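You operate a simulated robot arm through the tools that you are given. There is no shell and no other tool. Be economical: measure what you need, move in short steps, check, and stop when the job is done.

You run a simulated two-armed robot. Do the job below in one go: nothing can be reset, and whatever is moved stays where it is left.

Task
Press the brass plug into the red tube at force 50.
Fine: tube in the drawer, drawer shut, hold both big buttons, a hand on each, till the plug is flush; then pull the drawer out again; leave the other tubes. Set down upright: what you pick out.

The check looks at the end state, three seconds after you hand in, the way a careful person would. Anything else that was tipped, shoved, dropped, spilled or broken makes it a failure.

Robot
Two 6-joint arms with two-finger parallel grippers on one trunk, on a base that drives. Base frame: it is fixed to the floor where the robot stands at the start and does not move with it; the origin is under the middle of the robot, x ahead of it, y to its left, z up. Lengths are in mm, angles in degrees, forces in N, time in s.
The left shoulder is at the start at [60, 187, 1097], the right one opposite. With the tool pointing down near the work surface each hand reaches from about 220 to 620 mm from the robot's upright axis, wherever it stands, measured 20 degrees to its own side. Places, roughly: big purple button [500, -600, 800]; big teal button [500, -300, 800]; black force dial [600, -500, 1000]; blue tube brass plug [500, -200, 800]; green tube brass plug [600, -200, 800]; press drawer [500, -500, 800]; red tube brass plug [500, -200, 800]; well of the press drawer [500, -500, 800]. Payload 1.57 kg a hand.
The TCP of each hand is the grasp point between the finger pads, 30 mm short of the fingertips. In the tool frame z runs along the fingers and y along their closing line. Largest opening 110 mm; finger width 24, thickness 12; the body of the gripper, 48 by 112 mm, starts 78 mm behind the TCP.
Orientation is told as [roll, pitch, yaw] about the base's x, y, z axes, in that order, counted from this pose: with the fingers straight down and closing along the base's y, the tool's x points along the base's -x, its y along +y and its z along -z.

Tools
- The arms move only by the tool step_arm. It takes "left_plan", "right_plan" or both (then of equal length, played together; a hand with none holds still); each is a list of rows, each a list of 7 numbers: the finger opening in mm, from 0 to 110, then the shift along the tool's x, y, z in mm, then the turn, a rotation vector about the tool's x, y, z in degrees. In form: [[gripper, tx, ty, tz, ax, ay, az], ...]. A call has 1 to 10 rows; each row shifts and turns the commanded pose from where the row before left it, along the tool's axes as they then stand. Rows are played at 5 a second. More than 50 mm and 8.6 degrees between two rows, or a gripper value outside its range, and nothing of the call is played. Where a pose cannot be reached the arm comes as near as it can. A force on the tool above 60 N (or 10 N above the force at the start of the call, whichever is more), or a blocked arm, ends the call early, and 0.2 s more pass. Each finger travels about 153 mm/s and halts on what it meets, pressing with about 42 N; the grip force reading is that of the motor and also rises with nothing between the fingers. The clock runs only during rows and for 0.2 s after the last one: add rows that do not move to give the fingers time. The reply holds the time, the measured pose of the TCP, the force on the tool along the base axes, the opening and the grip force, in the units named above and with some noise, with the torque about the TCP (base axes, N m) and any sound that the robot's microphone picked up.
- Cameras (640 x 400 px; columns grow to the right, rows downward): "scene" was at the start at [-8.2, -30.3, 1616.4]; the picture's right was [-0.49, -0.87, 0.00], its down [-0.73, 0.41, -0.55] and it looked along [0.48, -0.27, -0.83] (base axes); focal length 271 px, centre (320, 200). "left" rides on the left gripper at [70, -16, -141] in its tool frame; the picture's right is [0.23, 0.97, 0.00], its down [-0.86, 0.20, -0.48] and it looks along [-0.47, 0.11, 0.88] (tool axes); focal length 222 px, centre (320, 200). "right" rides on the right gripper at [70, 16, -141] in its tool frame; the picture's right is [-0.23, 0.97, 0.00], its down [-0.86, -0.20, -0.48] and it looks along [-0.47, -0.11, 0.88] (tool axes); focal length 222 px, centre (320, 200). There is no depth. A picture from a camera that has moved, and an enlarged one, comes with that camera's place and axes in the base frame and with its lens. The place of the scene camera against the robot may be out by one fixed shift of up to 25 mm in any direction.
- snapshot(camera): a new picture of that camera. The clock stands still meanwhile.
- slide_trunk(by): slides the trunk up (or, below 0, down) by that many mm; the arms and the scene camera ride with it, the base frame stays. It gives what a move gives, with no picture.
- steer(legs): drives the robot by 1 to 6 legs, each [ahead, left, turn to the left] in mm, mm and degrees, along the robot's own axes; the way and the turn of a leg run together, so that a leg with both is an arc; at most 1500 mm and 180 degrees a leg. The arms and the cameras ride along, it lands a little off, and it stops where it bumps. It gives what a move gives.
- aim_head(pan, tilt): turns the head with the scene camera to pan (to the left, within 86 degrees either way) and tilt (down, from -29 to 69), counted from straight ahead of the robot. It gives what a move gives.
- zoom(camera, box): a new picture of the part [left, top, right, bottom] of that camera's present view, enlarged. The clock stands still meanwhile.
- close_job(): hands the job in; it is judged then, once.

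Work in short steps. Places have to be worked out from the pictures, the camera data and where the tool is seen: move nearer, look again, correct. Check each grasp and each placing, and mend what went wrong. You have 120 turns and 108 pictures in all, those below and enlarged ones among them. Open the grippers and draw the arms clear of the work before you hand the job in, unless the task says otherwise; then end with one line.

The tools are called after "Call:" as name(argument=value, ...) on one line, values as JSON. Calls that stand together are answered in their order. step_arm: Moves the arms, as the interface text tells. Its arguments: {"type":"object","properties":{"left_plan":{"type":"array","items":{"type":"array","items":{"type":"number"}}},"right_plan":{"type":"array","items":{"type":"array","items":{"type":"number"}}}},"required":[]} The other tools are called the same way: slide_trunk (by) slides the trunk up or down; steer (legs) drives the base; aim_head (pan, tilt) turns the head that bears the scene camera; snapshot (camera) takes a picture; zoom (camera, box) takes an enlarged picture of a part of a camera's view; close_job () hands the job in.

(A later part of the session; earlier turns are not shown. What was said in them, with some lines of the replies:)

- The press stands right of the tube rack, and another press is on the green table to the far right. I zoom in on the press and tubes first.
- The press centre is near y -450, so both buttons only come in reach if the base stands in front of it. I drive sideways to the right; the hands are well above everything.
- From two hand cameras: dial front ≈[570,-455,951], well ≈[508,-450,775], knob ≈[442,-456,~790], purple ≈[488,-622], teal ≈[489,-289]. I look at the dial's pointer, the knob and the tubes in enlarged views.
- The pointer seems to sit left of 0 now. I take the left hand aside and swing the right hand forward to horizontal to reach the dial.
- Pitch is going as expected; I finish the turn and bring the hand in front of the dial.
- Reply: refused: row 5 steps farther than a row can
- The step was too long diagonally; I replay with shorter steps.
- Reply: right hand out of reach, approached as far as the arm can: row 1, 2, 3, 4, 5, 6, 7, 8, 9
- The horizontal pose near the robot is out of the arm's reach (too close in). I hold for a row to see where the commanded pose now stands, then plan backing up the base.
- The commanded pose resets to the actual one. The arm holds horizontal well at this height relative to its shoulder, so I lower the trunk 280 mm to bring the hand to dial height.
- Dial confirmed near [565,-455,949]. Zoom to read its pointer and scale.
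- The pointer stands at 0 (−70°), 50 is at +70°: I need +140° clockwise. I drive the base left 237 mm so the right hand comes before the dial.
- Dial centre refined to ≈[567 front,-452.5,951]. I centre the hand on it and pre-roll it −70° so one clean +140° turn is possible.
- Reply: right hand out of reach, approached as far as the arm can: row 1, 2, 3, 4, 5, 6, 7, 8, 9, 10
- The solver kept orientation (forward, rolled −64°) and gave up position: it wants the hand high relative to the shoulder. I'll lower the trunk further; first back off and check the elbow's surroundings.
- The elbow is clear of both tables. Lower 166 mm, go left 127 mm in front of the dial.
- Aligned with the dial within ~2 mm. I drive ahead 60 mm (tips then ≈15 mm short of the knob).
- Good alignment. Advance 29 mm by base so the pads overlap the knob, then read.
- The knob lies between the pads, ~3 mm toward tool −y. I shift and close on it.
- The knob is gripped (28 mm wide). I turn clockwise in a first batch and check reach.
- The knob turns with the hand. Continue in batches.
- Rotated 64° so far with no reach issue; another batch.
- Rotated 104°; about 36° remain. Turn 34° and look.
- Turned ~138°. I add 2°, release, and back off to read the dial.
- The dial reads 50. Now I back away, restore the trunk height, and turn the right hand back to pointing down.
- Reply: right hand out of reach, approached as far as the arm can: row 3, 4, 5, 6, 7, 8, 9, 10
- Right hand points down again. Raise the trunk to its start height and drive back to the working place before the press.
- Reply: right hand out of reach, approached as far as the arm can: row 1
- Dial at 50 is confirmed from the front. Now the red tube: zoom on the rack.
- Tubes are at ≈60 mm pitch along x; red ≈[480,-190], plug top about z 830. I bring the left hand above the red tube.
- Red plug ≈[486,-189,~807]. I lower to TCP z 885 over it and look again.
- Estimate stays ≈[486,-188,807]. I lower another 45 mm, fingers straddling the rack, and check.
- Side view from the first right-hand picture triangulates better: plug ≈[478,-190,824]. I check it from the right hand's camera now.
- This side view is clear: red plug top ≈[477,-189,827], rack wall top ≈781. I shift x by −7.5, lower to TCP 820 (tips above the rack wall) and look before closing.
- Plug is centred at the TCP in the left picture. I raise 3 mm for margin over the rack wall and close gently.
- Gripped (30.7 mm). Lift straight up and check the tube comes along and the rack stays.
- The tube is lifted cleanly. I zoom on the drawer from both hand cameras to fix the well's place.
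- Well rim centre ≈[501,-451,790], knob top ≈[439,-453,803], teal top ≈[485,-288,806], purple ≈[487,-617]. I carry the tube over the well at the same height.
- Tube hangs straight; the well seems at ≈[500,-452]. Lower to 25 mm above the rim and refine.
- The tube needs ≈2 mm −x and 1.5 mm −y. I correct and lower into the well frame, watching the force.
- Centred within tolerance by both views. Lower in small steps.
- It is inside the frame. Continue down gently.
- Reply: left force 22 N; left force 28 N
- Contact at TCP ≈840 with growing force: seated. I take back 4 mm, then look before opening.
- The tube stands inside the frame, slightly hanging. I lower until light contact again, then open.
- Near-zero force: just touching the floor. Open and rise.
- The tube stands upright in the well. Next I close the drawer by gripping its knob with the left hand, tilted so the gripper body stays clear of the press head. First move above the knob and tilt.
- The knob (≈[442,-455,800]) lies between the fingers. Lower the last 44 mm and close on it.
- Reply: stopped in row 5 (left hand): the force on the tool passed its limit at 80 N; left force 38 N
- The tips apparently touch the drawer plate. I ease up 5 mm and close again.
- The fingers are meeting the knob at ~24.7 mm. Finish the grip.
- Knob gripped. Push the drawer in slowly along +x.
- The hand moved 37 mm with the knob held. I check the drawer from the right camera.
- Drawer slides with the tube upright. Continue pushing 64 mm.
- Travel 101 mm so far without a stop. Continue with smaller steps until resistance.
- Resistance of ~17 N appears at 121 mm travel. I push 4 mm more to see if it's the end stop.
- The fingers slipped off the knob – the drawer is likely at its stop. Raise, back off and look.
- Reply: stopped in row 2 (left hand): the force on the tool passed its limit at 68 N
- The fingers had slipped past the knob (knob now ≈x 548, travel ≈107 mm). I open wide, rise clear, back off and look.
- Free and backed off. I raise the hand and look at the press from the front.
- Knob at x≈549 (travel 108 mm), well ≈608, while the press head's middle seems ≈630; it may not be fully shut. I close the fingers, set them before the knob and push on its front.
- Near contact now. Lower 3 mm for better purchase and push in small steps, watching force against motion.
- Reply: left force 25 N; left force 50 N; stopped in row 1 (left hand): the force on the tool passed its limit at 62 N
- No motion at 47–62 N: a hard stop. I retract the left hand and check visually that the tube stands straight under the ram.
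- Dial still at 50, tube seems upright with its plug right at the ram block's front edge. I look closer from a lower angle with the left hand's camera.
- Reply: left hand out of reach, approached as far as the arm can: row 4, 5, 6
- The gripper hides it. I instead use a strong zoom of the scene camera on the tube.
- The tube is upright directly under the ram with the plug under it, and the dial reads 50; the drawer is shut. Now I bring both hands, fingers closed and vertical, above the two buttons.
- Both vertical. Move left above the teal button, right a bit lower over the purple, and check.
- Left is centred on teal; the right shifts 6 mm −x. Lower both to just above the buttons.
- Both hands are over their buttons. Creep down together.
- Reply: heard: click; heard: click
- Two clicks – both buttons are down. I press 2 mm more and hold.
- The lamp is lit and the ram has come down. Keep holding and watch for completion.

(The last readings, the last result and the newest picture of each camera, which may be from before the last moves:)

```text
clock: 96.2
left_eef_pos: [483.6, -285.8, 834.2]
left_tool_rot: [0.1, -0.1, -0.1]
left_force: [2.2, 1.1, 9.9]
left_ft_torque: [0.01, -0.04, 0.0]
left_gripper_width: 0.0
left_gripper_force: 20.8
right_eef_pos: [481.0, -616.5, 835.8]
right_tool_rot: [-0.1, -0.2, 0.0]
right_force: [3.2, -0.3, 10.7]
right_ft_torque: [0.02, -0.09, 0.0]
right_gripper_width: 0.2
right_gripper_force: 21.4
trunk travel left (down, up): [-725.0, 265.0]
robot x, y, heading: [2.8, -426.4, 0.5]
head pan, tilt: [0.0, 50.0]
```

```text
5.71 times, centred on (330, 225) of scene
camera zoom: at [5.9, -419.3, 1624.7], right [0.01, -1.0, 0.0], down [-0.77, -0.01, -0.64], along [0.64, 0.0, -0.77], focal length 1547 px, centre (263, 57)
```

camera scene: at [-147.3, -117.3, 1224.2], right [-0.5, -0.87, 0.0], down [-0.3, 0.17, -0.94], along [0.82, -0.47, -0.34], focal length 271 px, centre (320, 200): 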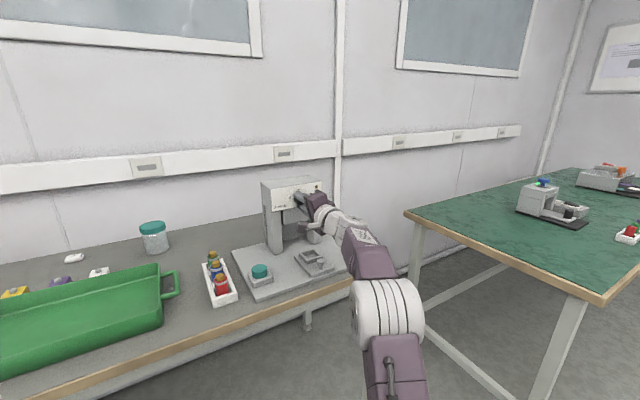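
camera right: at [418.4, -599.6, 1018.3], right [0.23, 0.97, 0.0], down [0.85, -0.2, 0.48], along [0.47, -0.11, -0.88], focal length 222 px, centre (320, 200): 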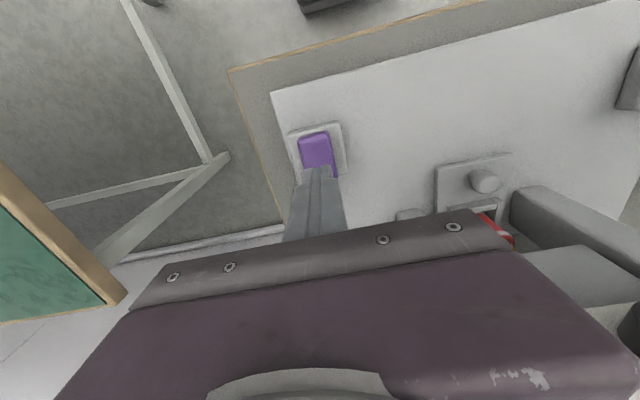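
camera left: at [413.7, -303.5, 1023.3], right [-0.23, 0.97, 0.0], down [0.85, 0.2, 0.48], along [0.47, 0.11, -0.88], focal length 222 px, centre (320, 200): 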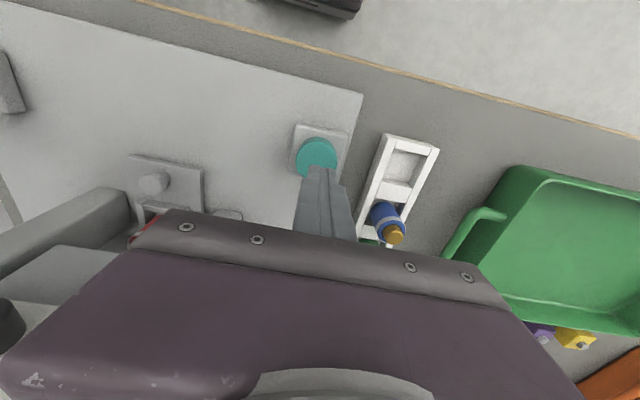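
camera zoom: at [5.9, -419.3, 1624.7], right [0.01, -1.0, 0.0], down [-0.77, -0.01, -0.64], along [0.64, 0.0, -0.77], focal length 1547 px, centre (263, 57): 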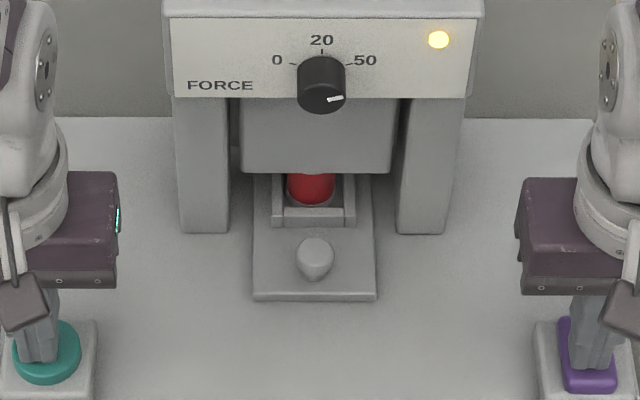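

The ram stands still at the bottom. One more hold of 2 s, then lift both hands and check the plug.

Call:
step_arm(left_plan=[[0, 0, 0, 0, 0, 0, 0], [0, 0, 0, 0, 0, 0, 0], [0, 0, 0, 0, 0, 0, 0], [0, 0, 0, 0, 0, 0, 0], [0, 0, 0, 0, 0, 0, 0], [0, 0, 0, 0, 0, 0, 0], [0, 0, 0, 0, 0, 0, 0], [0, 0, 0, 0, 0, 0, 0], [0, 0, 0, 0, 0, 0, 0], [0, 0, 0, 0, 0, 0, 0]], right_plan=[[0, 0, 0, 0, 0, 0, 0], [0, 0, 0, 0, 0, 0, 0], [0, 0, 0, 0, 0, 0, 0], [0, 0, 0, 0, 0, 0, 0], [0, 0, 0, 0, 0, 0, 0], [0, 0, 0, 0, 0, 0, 0], [0, 0, 0, 0, 0, 0, 0], [0, 0, 0, 0, 0, 0, 0], [0, 0, 0, 0, 0, 0, 0], [0, 0, 0, 0, 0, 0, 0]])

Call:
step_arm(left_plan=[[0, 0, 0, -20, 0, 0, 0], [0, 0, 0, -35, 0, 0, 0], [0, 0, 0, -35, 0, 0, 0], [0, 0, 0, 0, 0, 0, 0], [0, 0, 0, 0, 0, 0, 0], [0, 0, 0, 0, 0, 0, 0], [0, 0, 0, 0, 0, 0, 0], [0, 0, 0, 0, 0, 0, 0]], right_plan=[[0, 0, 0, -20, 0, 0, 0], [0, 0, 0, -40, 0, 0, 0], [0, 0, 0, -45, 0, 0, 0], [0, 0, 0, -45, 0, 0, 0], [0, 0, 0, -45, 0, 0, 0], [0, 0, -40, -20, 0, 0, 0], [0, 0, -40, -20, 0, 0, 0], [0, 0, 0, 0, 0, 0, 0]])

Call:
zoom(camera="scene", box=[280, 190, 380, 260])

```text
clock: 98.4
left_eef_pos: [481.8, -286.7, 833.8]
left_tool_rot: [0.1, -0.2, 0.0]
left_force: [2.4, 1.0, 9.6]
left_ft_torque: [0.0, -0.04, 0.01]
left_gripper_width: 0.0
left_gripper_force: 21.4
right_eef_pos: [481.2, -616.8, 835.3]
right_tool_rot: [-0.1, -0.3, 0.1]
right_force: [2.7, 0.0, 10.9]
right_ft_torque: [0.01, -0.03, 0.01]
right_gripper_width: 0.2
right_gripper_force: 21.2
trunk travel left (down, up): [-725.0, 265.0]
robot x, y, heading: [4.0, -422.3, 0.5]
head pan, tilt: [0.0, 50.0]
```

```text
clock: 100.2
left_eef_pos: [484.1, -286.4, 921.9]
left_tool_rot: [0.0, -0.1, 0.0]
left_force: [-0.4, 0.0, 0.3]
left_ft_torque: [0.0, 0.02, 0.0]
left_gripper_width: 0.0
left_gripper_force: 21.6
right_eef_pos: [481.4, -696.6, 1069.1]
right_tool_rot: [-0.1, -0.2, 0.0]
right_force: [-0.3, -0.1, -0.1]
right_ft_torque: [-0.02, -0.02, 0.03]
right_gripper_width: 0.0
right_gripper_force: 21.4
trunk travel left (down, up): [-725.0, 265.0]
robot x, y, heading: [-1.3, -427.6, 0.1]
head pan, tilt: [0.0, 50.0]
```

```text
5.71 times, centred on (330, 225) of scene
camera zoom: at [7.7, -418.2, 1624.7], right [0.01, -1.0, 0.0], down [-0.77, -0.01, -0.64], along [0.64, 0.0, -0.77], focal length 1547 px, centre (263, 57)
```

zoom: 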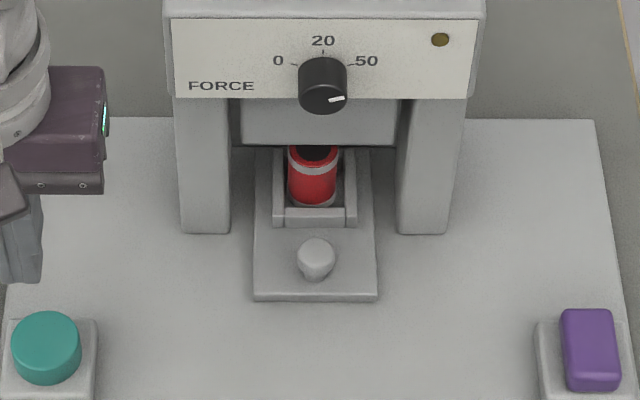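

The plug no longer stands out of the tube and the ram is up. Now the left hand goes back to the knob to pull the drawer out.

Call:
step_arm(left_plan=[[20, 1, -42, 0, 0, 0, 0], [40, 1, -42, 0, 0, 0, 0], [60, 1, -42, 0, 0, 0, 0], [60, 1, -42, 0, 0, 0, 0], [60, 0, 0, 0, 0, -8.3, 0], [60, 0, 0, 0, 0, -8.3, 0], [60, 0, 0, 0, 0, -8.4, 0], [60, 6.2, 0, 36.8, 0, 0, 0], [60, 6.2, 0, 36.8, 0, 0, 0], [60, 0, 0, 0, 0, 0, 0]])

Call:
snapshot(camera="left")

```text
clock: 102.4
left_eef_pos: [500.3, -454.5, 853.0]
left_tool_rot: [0.1, -25.1, -0.2]
left_force: [0.1, 0.1, 0.4]
left_ft_torque: [0.02, 0.02, -0.03]
left_gripper_width: 59.9
left_gripper_force: 0.0
right_eef_pos: [480.6, -695.3, 1067.6]
right_tool_rot: [-0.2, -0.2, 0.0]
right_force: [-0.4, 0.2, -0.7]
right_ft_torque: [0.0, -0.02, 0.0]
right_gripper_width: 0.0
right_gripper_force: 21.4
trunk travel left (down, up): [-725.0, 265.0]
robot x, y, heading: [2.4, -425.2, 0.4]
head pan, tilt: [0.0, 50.0]
```

```text
20 pictures are left
camera left: at [377.0, -472.4, 950.7], right [-0.2, 0.97, -0.1], down [0.57, 0.2, 0.8], along [0.79, 0.11, -0.6], focal length 222 px, centre (320, 200)
```

left: 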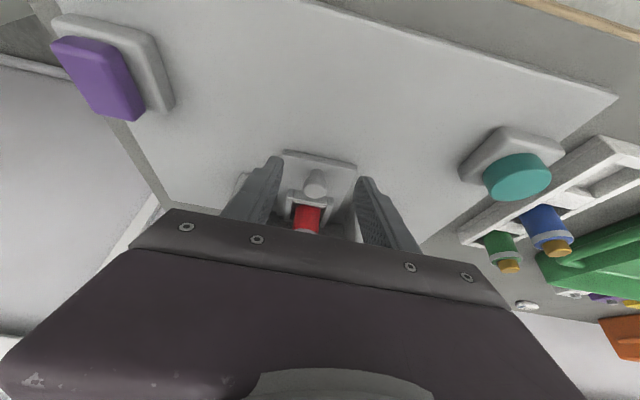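

Knob at ≈[548,-455]. Straddle it and close.

Call:
step_arm(left_plan=[[60, -15, 0, 23, 0, 0, 0], [60, -14.5, 0, 23, 0, 0, 0], [40, 0, 0, 0, 0, 0, 0], [30, 0, 0, 0, 0, 0, 0]])

Call:
step_arm(left_plan=[[20, 0, 0, 0, 0, 0, 0], [16, 0, 0, 0, 0, 0, 0], [16, 0, 0, 0, 0, 0, 0]])

```text
clock: 103.4
left_eef_pos: [545.9, -454.4, 821.7]
left_tool_rot: [0.1, -25.1, -0.2]
left_force: [0.0, -0.6, 0.4]
left_ft_torque: [0.0, 0.01, 0.01]
left_gripper_width: 29.9
left_gripper_force: 0.1
right_eef_pos: [481.2, -694.9, 1068.4]
right_tool_rot: [0.0, -0.2, 0.0]
right_force: [-0.2, 0.0, 0.1]
right_ft_torque: [0.0, 0.01, -0.02]
right_gripper_width: 0.2
right_gripper_force: 21.4
trunk travel left (down, up): [-725.0, 265.0]
robot x, y, heading: [-0.4, -423.0, 0.4]
head pan, tilt: [0.0, 50.0]
```

```text
clock: 104.2
left_eef_pos: [547.5, -453.7, 821.9]
left_tool_rot: [0.1, -25.1, -0.1]
left_force: [0.6, 2.9, -2.5]
left_ft_torque: [0.06, -0.08, 0.04]
left_gripper_width: 23.5
left_gripper_force: 35.4
right_eef_pos: [480.3, -695.6, 1069.5]
right_tool_rot: [-0.1, -0.3, -0.1]
right_force: [0.1, 0.3, 0.3]
right_ft_torque: [0.0, 0.01, 0.0]
right_gripper_width: 0.0
right_gripper_force: 21.6
trunk travel left (down, up): [-725.0, 265.0]
robot x, y, heading: [0.3, -423.5, 0.5]
head pan, tilt: [0.0, 50.0]
```

Gripped. Pull out slowly.

Call:
step_arm(left_plan=[[16, 4.5, 0, -2.1, 0, 0, 0], [16, 7.25, 0, -3.39, 0, 0, 0], [16, 7.25, 0, -3.39, 0, 0, 0], [16, 7.25, 0, -3.39, 0, 0, 0], [16, 7.25, 0, -3.39, 0, 0, 0], [16, 7.25, 0, -3.39, 0, 0, 0], [16, 7.25, 0, -3.39, 0, 0, 0], [16, 0, 0, 0, 0, 0, 0]])

Call:
step_arm(left_plan=[[16, 7.25, 0, -3.39, 0, 0, 0], [16, 7.25, 0, -3.39, 0, 0, 0], [16, 7.25, 0, -3.39, 0, 0, 0], [16, 7.25, 0, -3.39, 0, 0, 0], [16, 6, 0, -2.8, 0, 0, 0], [16, 0, 0, 0, 0, 0, 0]])

Call:
zoom(camera="scene", box=[260, 170, 400, 280])

```text
clock: 106.0
left_eef_pos: [493.6, -453.9, 821.3]
left_tool_rot: [0.1, -25.0, -0.1]
left_force: [-0.4, 2.6, -12.7]
left_ft_torque: [0.03, -0.16, 0.0]
left_gripper_width: 23.5
left_gripper_force: 35.9
right_eef_pos: [482.0, -695.4, 1067.2]
right_tool_rot: [-0.2, 0.0, 0.0]
right_force: [0.0, -0.6, 0.5]
right_ft_torque: [0.01, 0.02, 0.02]
right_gripper_width: 0.0
right_gripper_force: 21.1
trunk travel left (down, up): [-725.0, 265.0]
robot x, y, heading: [1.5, -424.8, 0.4]
head pan, tilt: [0.0, 50.0]
```

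```text
clock: 107.4
left_eef_pos: [456.4, -453.7, 821.8]
left_tool_rot: [0.1, -25.0, 0.0]
left_force: [0.4, 8.4, -12.1]
left_ft_torque: [0.2, -0.49, 0.06]
left_gripper_width: 23.4
left_gripper_force: 35.7
right_eef_pos: [480.9, -694.5, 1068.2]
right_tool_rot: [-0.1, -0.1, 0.0]
right_force: [0.3, 0.5, -0.4]
right_ft_torque: [0.02, -0.02, 0.0]
right_gripper_width: 0.0
right_gripper_force: 21.3
trunk travel left (down, up): [-725.0, 265.0]
robot x, y, heading: [-0.4, -424.8, 0.5]
head pan, tilt: [0.0, 50.0]
```

```text
3.64 times, centred on (330, 225) of scene
camera zoom: at [9.4, -417.9, 1624.6], right [0.01, -1.0, 0.0], down [-0.77, -0.01, -0.64], along [0.64, 0.0, -0.77], focal length 985 px, centre (284, 109)
```

zoom: 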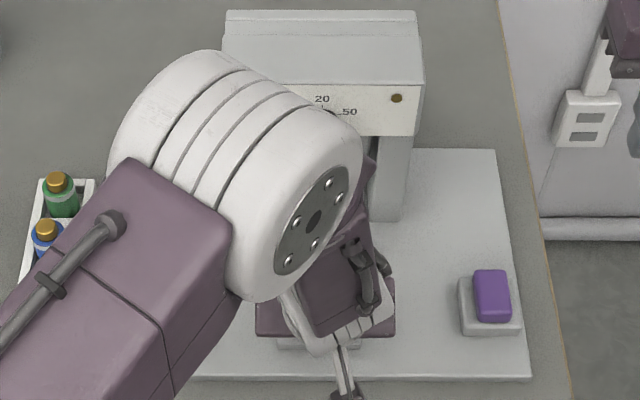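

91 mm out; about 17 mm remain to its first position. Finish gently.

Call:
step_arm(left_plan=[[16, 6, 0, -2.8, 0, 0, 0], [16, 5, 0, -2.35, 0, 0, 0], [16, 3, 0, -1.4, 0, 0, 0], [16, 0, 0, 0, 0, 0, 0]])

```text
clock: 108.4
left_eef_pos: [440.2, -454.0, 822.0]
left_tool_rot: [0.0, -25.0, -0.2]
left_force: [0.1, 3.6, -6.0]
left_ft_torque: [-0.06, 0.35, -0.03]
left_gripper_width: 23.5
left_gripper_force: 35.3
right_eef_pos: [480.4, -696.0, 1067.8]
right_tool_rot: [0.0, -0.1, -0.2]
right_force: [0.2, -0.4, 0.2]
right_ft_torque: [-0.03, 0.02, 0.04]
right_gripper_width: 0.1
right_gripper_force: 21.1
trunk travel left (down, up): [-725.0, 265.0]
robot x, y, heading: [0.6, -423.3, 0.6]
head pan, tilt: [0.0, 50.0]
```

One more 3 mm nudge to feel the end stop.

Call:
step_arm(left_plan=[[16, 2.7, 0, -1.3, 0, 0, 0], [16, 0, 0, 0, 0, 0, 0]])

```text
clock: 109.0
left_eef_pos: [436.6, -454.5, 821.9]
left_tool_rot: [0.1, -25.1, -0.2]
left_force: [0.9, 0.4, -13.8]
left_ft_torque: [-0.01, -0.92, 0.0]
left_gripper_width: 23.3
left_gripper_force: 35.8
right_eef_pos: [481.8, -696.8, 1066.9]
right_tool_rot: [-0.1, -0.1, 0.0]
right_force: [-0.2, -0.1, -0.2]
right_ft_torque: [-0.03, -0.01, 0.0]
right_gripper_width: 0.3
right_gripper_force: 21.4
trunk travel left (down, up): [-725.0, 265.0]
robot x, y, heading: [-2.6, -422.7, 0.4]
head pan, tilt: [0.0, 50.0]
```

The drawer is back at its first position. Open fully, then rise straight up.

Call:
step_arm(left_plan=[[40, 0, 0, 0, 0, 0, 0], [60, 0, 0, 0, 0, 0, 0], [60, 0, 0, 0, 0, 0, 0], [60, -7, 0, -15, 0, 0, 0], [60, -16, 0, -34, 0, 0, 0], [60, -16, 0, -34, 0, 0, 0], [60, -16, 0, -34, 0, 0, 0], [60, 0, 0, 0, 0, 0, 0]])

Call:
step_arm(left_plan=[[60, 0, 40, 0, 0, 8.3, 0], [60, 0, 40, 0, 0, 8.3, 0], [60, 0, 40, 0, 0, 8.4, 0], [60, 0, 45, 0, 0, 0, 0], [60, 0, 45, -20, 0, 0, 0], [60, 0, 0, -45, 0, 0, 0], [60, 0, 0, 0, 0, 0, 0]])

Call:
zoom(camera="scene", box=[225, 150, 405, 280])

Call:
zoom(camera="scene", box=[300, 220, 350, 260])

```text
clock: 110.8
left_eef_pos: [434.7, -455.0, 952.8]
left_tool_rot: [0.1, -25.1, -0.1]
left_force: [0.4, 0.4, 0.2]
left_ft_torque: [-0.05, 0.01, 0.0]
left_gripper_width: 59.7
left_gripper_force: 0.0
right_eef_pos: [481.8, -696.1, 1066.0]
right_tool_rot: [0.1, -0.2, 0.1]
right_force: [-0.2, -0.4, 0.5]
right_ft_torque: [-0.02, 0.01, -0.01]
right_gripper_width: 0.1
right_gripper_force: 20.9
trunk travel left (down, up): [-725.0, 265.0]
robot x, y, heading: [-2.7, -424.8, 0.4]
head pan, tilt: [0.0, 50.0]
```

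```text
clock: 112.4
left_eef_pos: [436.2, -244.4, 1018.9]
left_tool_rot: [0.2, -0.1, -0.1]
left_force: [0.2, 1.0, -0.8]
left_ft_torque: [0.01, 0.01, 0.02]
left_gripper_width: 59.8
left_gripper_force: 0.1
right_eef_pos: [481.4, -696.4, 1068.4]
right_tool_rot: [-0.1, -0.2, 0.0]
right_force: [0.0, 0.3, 0.0]
right_ft_torque: [-0.01, 0.05, -0.02]
right_gripper_width: 0.0
right_gripper_force: 21.0
trunk travel left (down, up): [-725.0, 265.0]
robot x, y, heading: [-1.3, -426.8, 0.4]
head pan, tilt: [0.0, 50.0]
```

```text
3.08 times, centred on (315, 215) of scene
camera zoom: at [8.5, -419.4, 1624.6], right [0.01, -1.0, 0.0], down [-0.77, -0.01, -0.64], along [0.64, 0.0, -0.77], focal length 833 px, centre (335, 154)
```

zoom: 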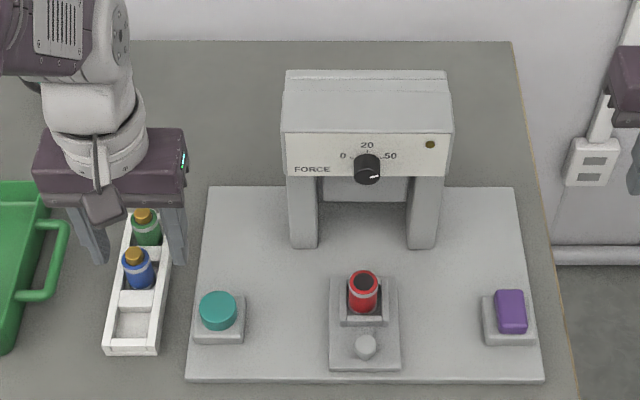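

```text
10.00 times, centred on (325, 240) of scene
camera zoom: at [8.5, -419.4, 1624.6], right [0.01, -1.0, 0.0], down [-0.77, -0.01, -0.64], along [0.64, 0.0, -0.77], focal length 2708 px, centre (270, -200)
```

zoom: 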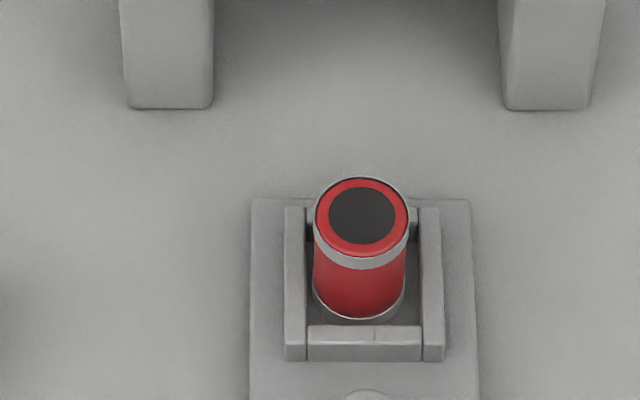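

The bore looks dark with no brass visible. I need to see inside: is the plug sunk deeper, or gone? Move the left camera over the tube.

Call:
step_arm(left_plan=[[60, 0, -40, 0, 0, 0, 0], [60, 0, -40, 0, 0, 0, 0], [60, 0, -40, 0, 0, 0, 0], [60, 0, -30, 0, 0, 0, 0], [60, 0, 0, 0, 0, 0, 0]])

Call:
snapshot(camera="left")

Call:
zoom(camera="left", box=[230, 100, 330, 180])

```text
clock: 113.6
left_eef_pos: [435.6, -393.7, 1017.1]
left_tool_rot: [0.0, -0.1, -0.1]
left_force: [-0.3, 0.4, 0.1]
left_ft_torque: [-0.02, 0.03, 0.0]
left_gripper_width: 60.0
left_gripper_force: 0.1
right_eef_pos: [480.6, -695.1, 1068.5]
right_tool_rot: [-0.1, -0.2, 0.0]
right_force: [1.5, -0.5, 0.0]
right_ft_torque: [0.01, -0.03, -0.05]
right_gripper_width: 0.2
right_gripper_force: 20.9
trunk travel left (down, up): [-725.0, 265.0]
robot x, y, heading: [-0.7, -426.0, 0.3]
head pan, tilt: [0.0, 50.0]
```

```text
16 pictures are left
camera left: at [366.0, -412.2, 1158.5], right [-0.23, 0.97, 0.0], down [0.85, 0.2, 0.48], along [0.47, 0.11, -0.88], focal length 222 px, centre (320, 200)
```

left: 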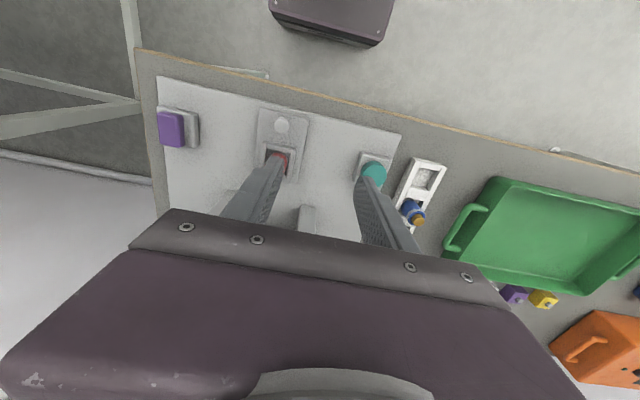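

```text
5.00 times, centred on (280, 140) of left
camera zoom: at [366.0, -412.2, 1158.5], right [-0.23, 0.97, 0.0], down [0.85, 0.2, 0.48], along [0.47, 0.11, -0.88], focal length 1111 px, centre (520, 500)
```

zoom: 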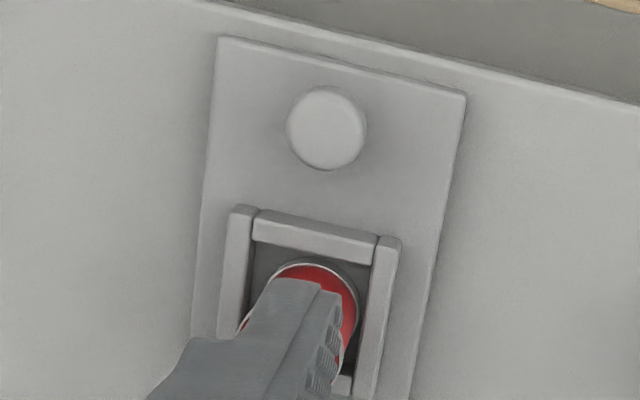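

Finger in the way; I centre the hand over the tube with open fingers.

Call:
step_arm(left_plan=[[90, -20, -30, 0, 0, 0, 0], [100, -20, -29, 0, 0, 0, 0], [100, 0, 0, 30, 0, 0, 0], [100, 0, 0, 0, 0, 0, 0]])

Call:
zoom(camera="left", box=[260, 110, 380, 200])

```text
clock: 114.6
left_eef_pos: [475.6, -454.2, 987.7]
left_tool_rot: [0.1, -0.1, 0.0]
left_force: [0.8, -0.5, -0.1]
left_ft_torque: [0.01, 0.0, 0.0]
left_gripper_width: 100.1
left_gripper_force: 0.1
right_eef_pos: [479.9, -697.0, 1067.7]
right_tool_rot: [0.0, -0.3, 0.0]
right_force: [0.3, 0.2, -0.3]
right_ft_torque: [0.0, 0.04, 0.01]
right_gripper_width: 0.0
right_gripper_force: 21.3
trunk travel left (down, up): [-725.0, 265.0]
robot x, y, heading: [-1.5, -423.8, 0.5]
head pan, tilt: [0.0, 50.0]
```

```text
4.44 times, centred on (320, 155) of left
camera zoom: at [405.3, -471.4, 1129.5], right [-0.23, 0.97, 0.0], down [0.85, 0.2, 0.48], along [0.47, 0.11, -0.88], focal length 987 px, centre (320, 400)
```

zoom: 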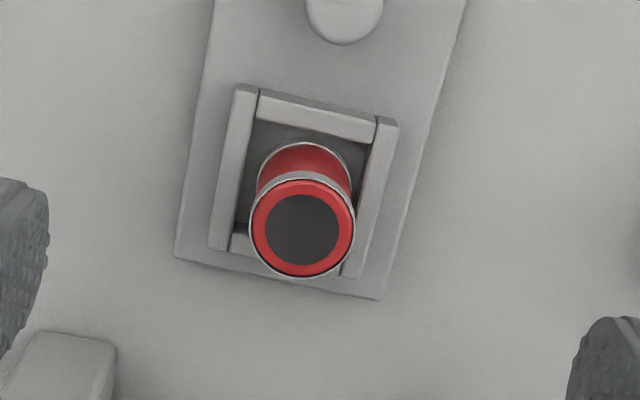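

The bore mouth is a flat dark disc level with the rim and nothing stands proud: the plug is flush, and the tube is upright in the pulled-out drawer. Now I open both grippers and draw the arms clear.

Call:
step_arm(left_plan=[[110, 0, 0, -45, 0, 0, 0], [110, 0, 0, -45, 0, 0, 0], [110, 0, 0, -45, 0, 0, 0], [110, 0, 0, -45, 0, 0, 0], [110, 30, 30, 0, 0, 0, 0], [110, 30, 30, 0, 0, 0, 0], [110, 10, 45, 0, 0, 0, 0], [110, 0, 45, 0, 0, 0, 0], [110, 0, 45, 0, 0, 0, 0], [110, 0, 0, 0, 0, 0, 0]], right_plan=[[30, 0, 0, -30, 0, 0, 0], [60, 0, 0, -30, 0, 0, 0], [90, 0, 0, -30, 0, 0, 0], [110, 0, 0, -20, 0, 0, 0], [110, 30, -10, 0, 0, 0, 0], [110, 30, -10, 0, 0, 0, 0], [110, 30, -10, 0, 0, 0, 0], [110, 30, -10, 0, 0, 0, 0], [110, 0, 0, 0, 0, 0, 0], [110, 0, 0, 0, 0, 0, 0]])

Call:
snapshot(camera="scene")

Call:
zoom(camera="right", box=[380, 60, 640, 260])

```text
clock: 116.8
left_eef_pos: [404.6, -258.2, 1168.1]
left_tool_rot: [0.1, -0.1, -0.2]
left_force: [0.2, -0.9, -1.1]
left_ft_torque: [0.02, 0.0, 0.02]
left_gripper_width: 110.1
left_gripper_force: 0.1
right_eef_pos: [360.7, -737.6, 1177.9]
right_tool_rot: [0.0, -0.2, 0.0]
right_force: [0.2, 0.2, -0.2]
right_ft_torque: [0.04, -0.04, 0.0]
right_gripper_width: 110.2
right_gripper_force: 0.0
trunk travel left (down, up): [-725.0, 265.0]
robot x, y, heading: [2.5, -423.0, 0.3]
head pan, tilt: [0.0, 50.0]
```

```text
13 pictures are left
camera scene: at [8.1, -420.6, 1624.7], right [0.01, -1.0, 0.0], down [-0.77, 0.0, -0.64], along [0.64, 0.0, -0.77], focal length 271 px, centre (320, 200)
```

scene: 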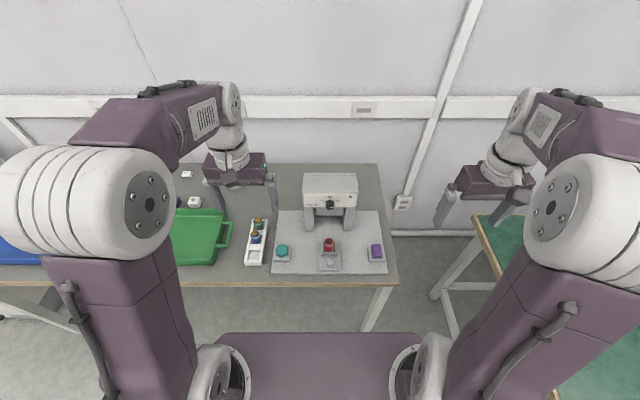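

```text
2.00 times, centred on (510, 160) of right
camera zoom: at [291.7, -719.5, 1318.7], right [0.23, 0.97, 0.0], down [0.85, -0.2, 0.48], along [0.47, -0.11, -0.88], focal length 444 px, centre (-60, 280)
```

zoom: 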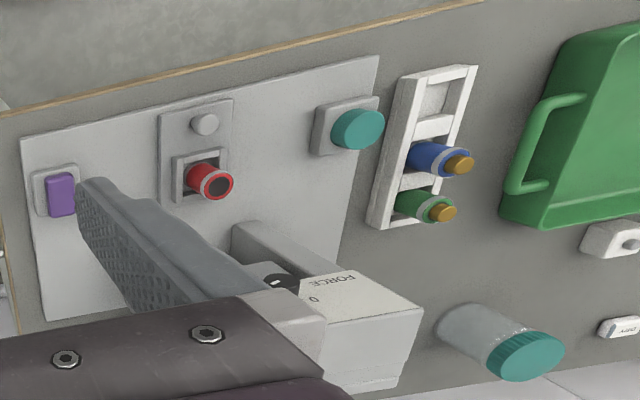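

Everything stands as it should. One close look at the tube mouth to be sure the plug isn't missing.

Call:
zoom(camera="right", box=[465, 90, 505, 125])

```text
11.43 times, centred on (485, 108) of right
camera zoom: at [291.7, -719.5, 1318.7], right [0.23, 0.97, 0.0], down [0.85, -0.2, 0.48], along [0.47, -0.11, -0.88], focal length 2538 px, centre (-1566, 1257)
```

zoom: 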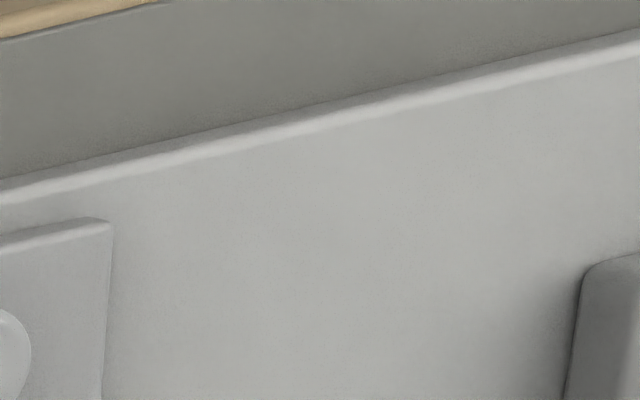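

Call:
zoom(camera="right", box=[440, 138, 476, 164])

```text
15.38 times, centred on (458, 151) of right
camera zoom: at [291.7, -719.5, 1318.7], right [0.23, 0.97, 0.0], down [0.85, -0.2, 0.48], along [0.47, -0.11, -0.88], focal length 3417 px, centre (-1803, 954)
```

zoom: 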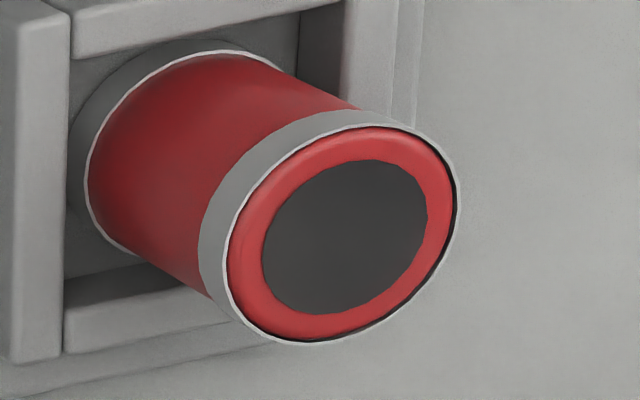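

The mouth is flat with nothing standing proud, the tube is upright, the drawer is out, the other tubes are untouched and the hands are clear and open. I hand in.

Call:
close_job()

```text
The job is handed in.
```

I pressed the red tube's plug in with the dial at 50 and left the tube upright in the pulled-out drawer. No brass stands above the rim any more; the mouth shows only a flat dark disc, so I take the plug as flush though I couldn't see the brass itself. The other tubes are untouched, and both hands are open and clear.
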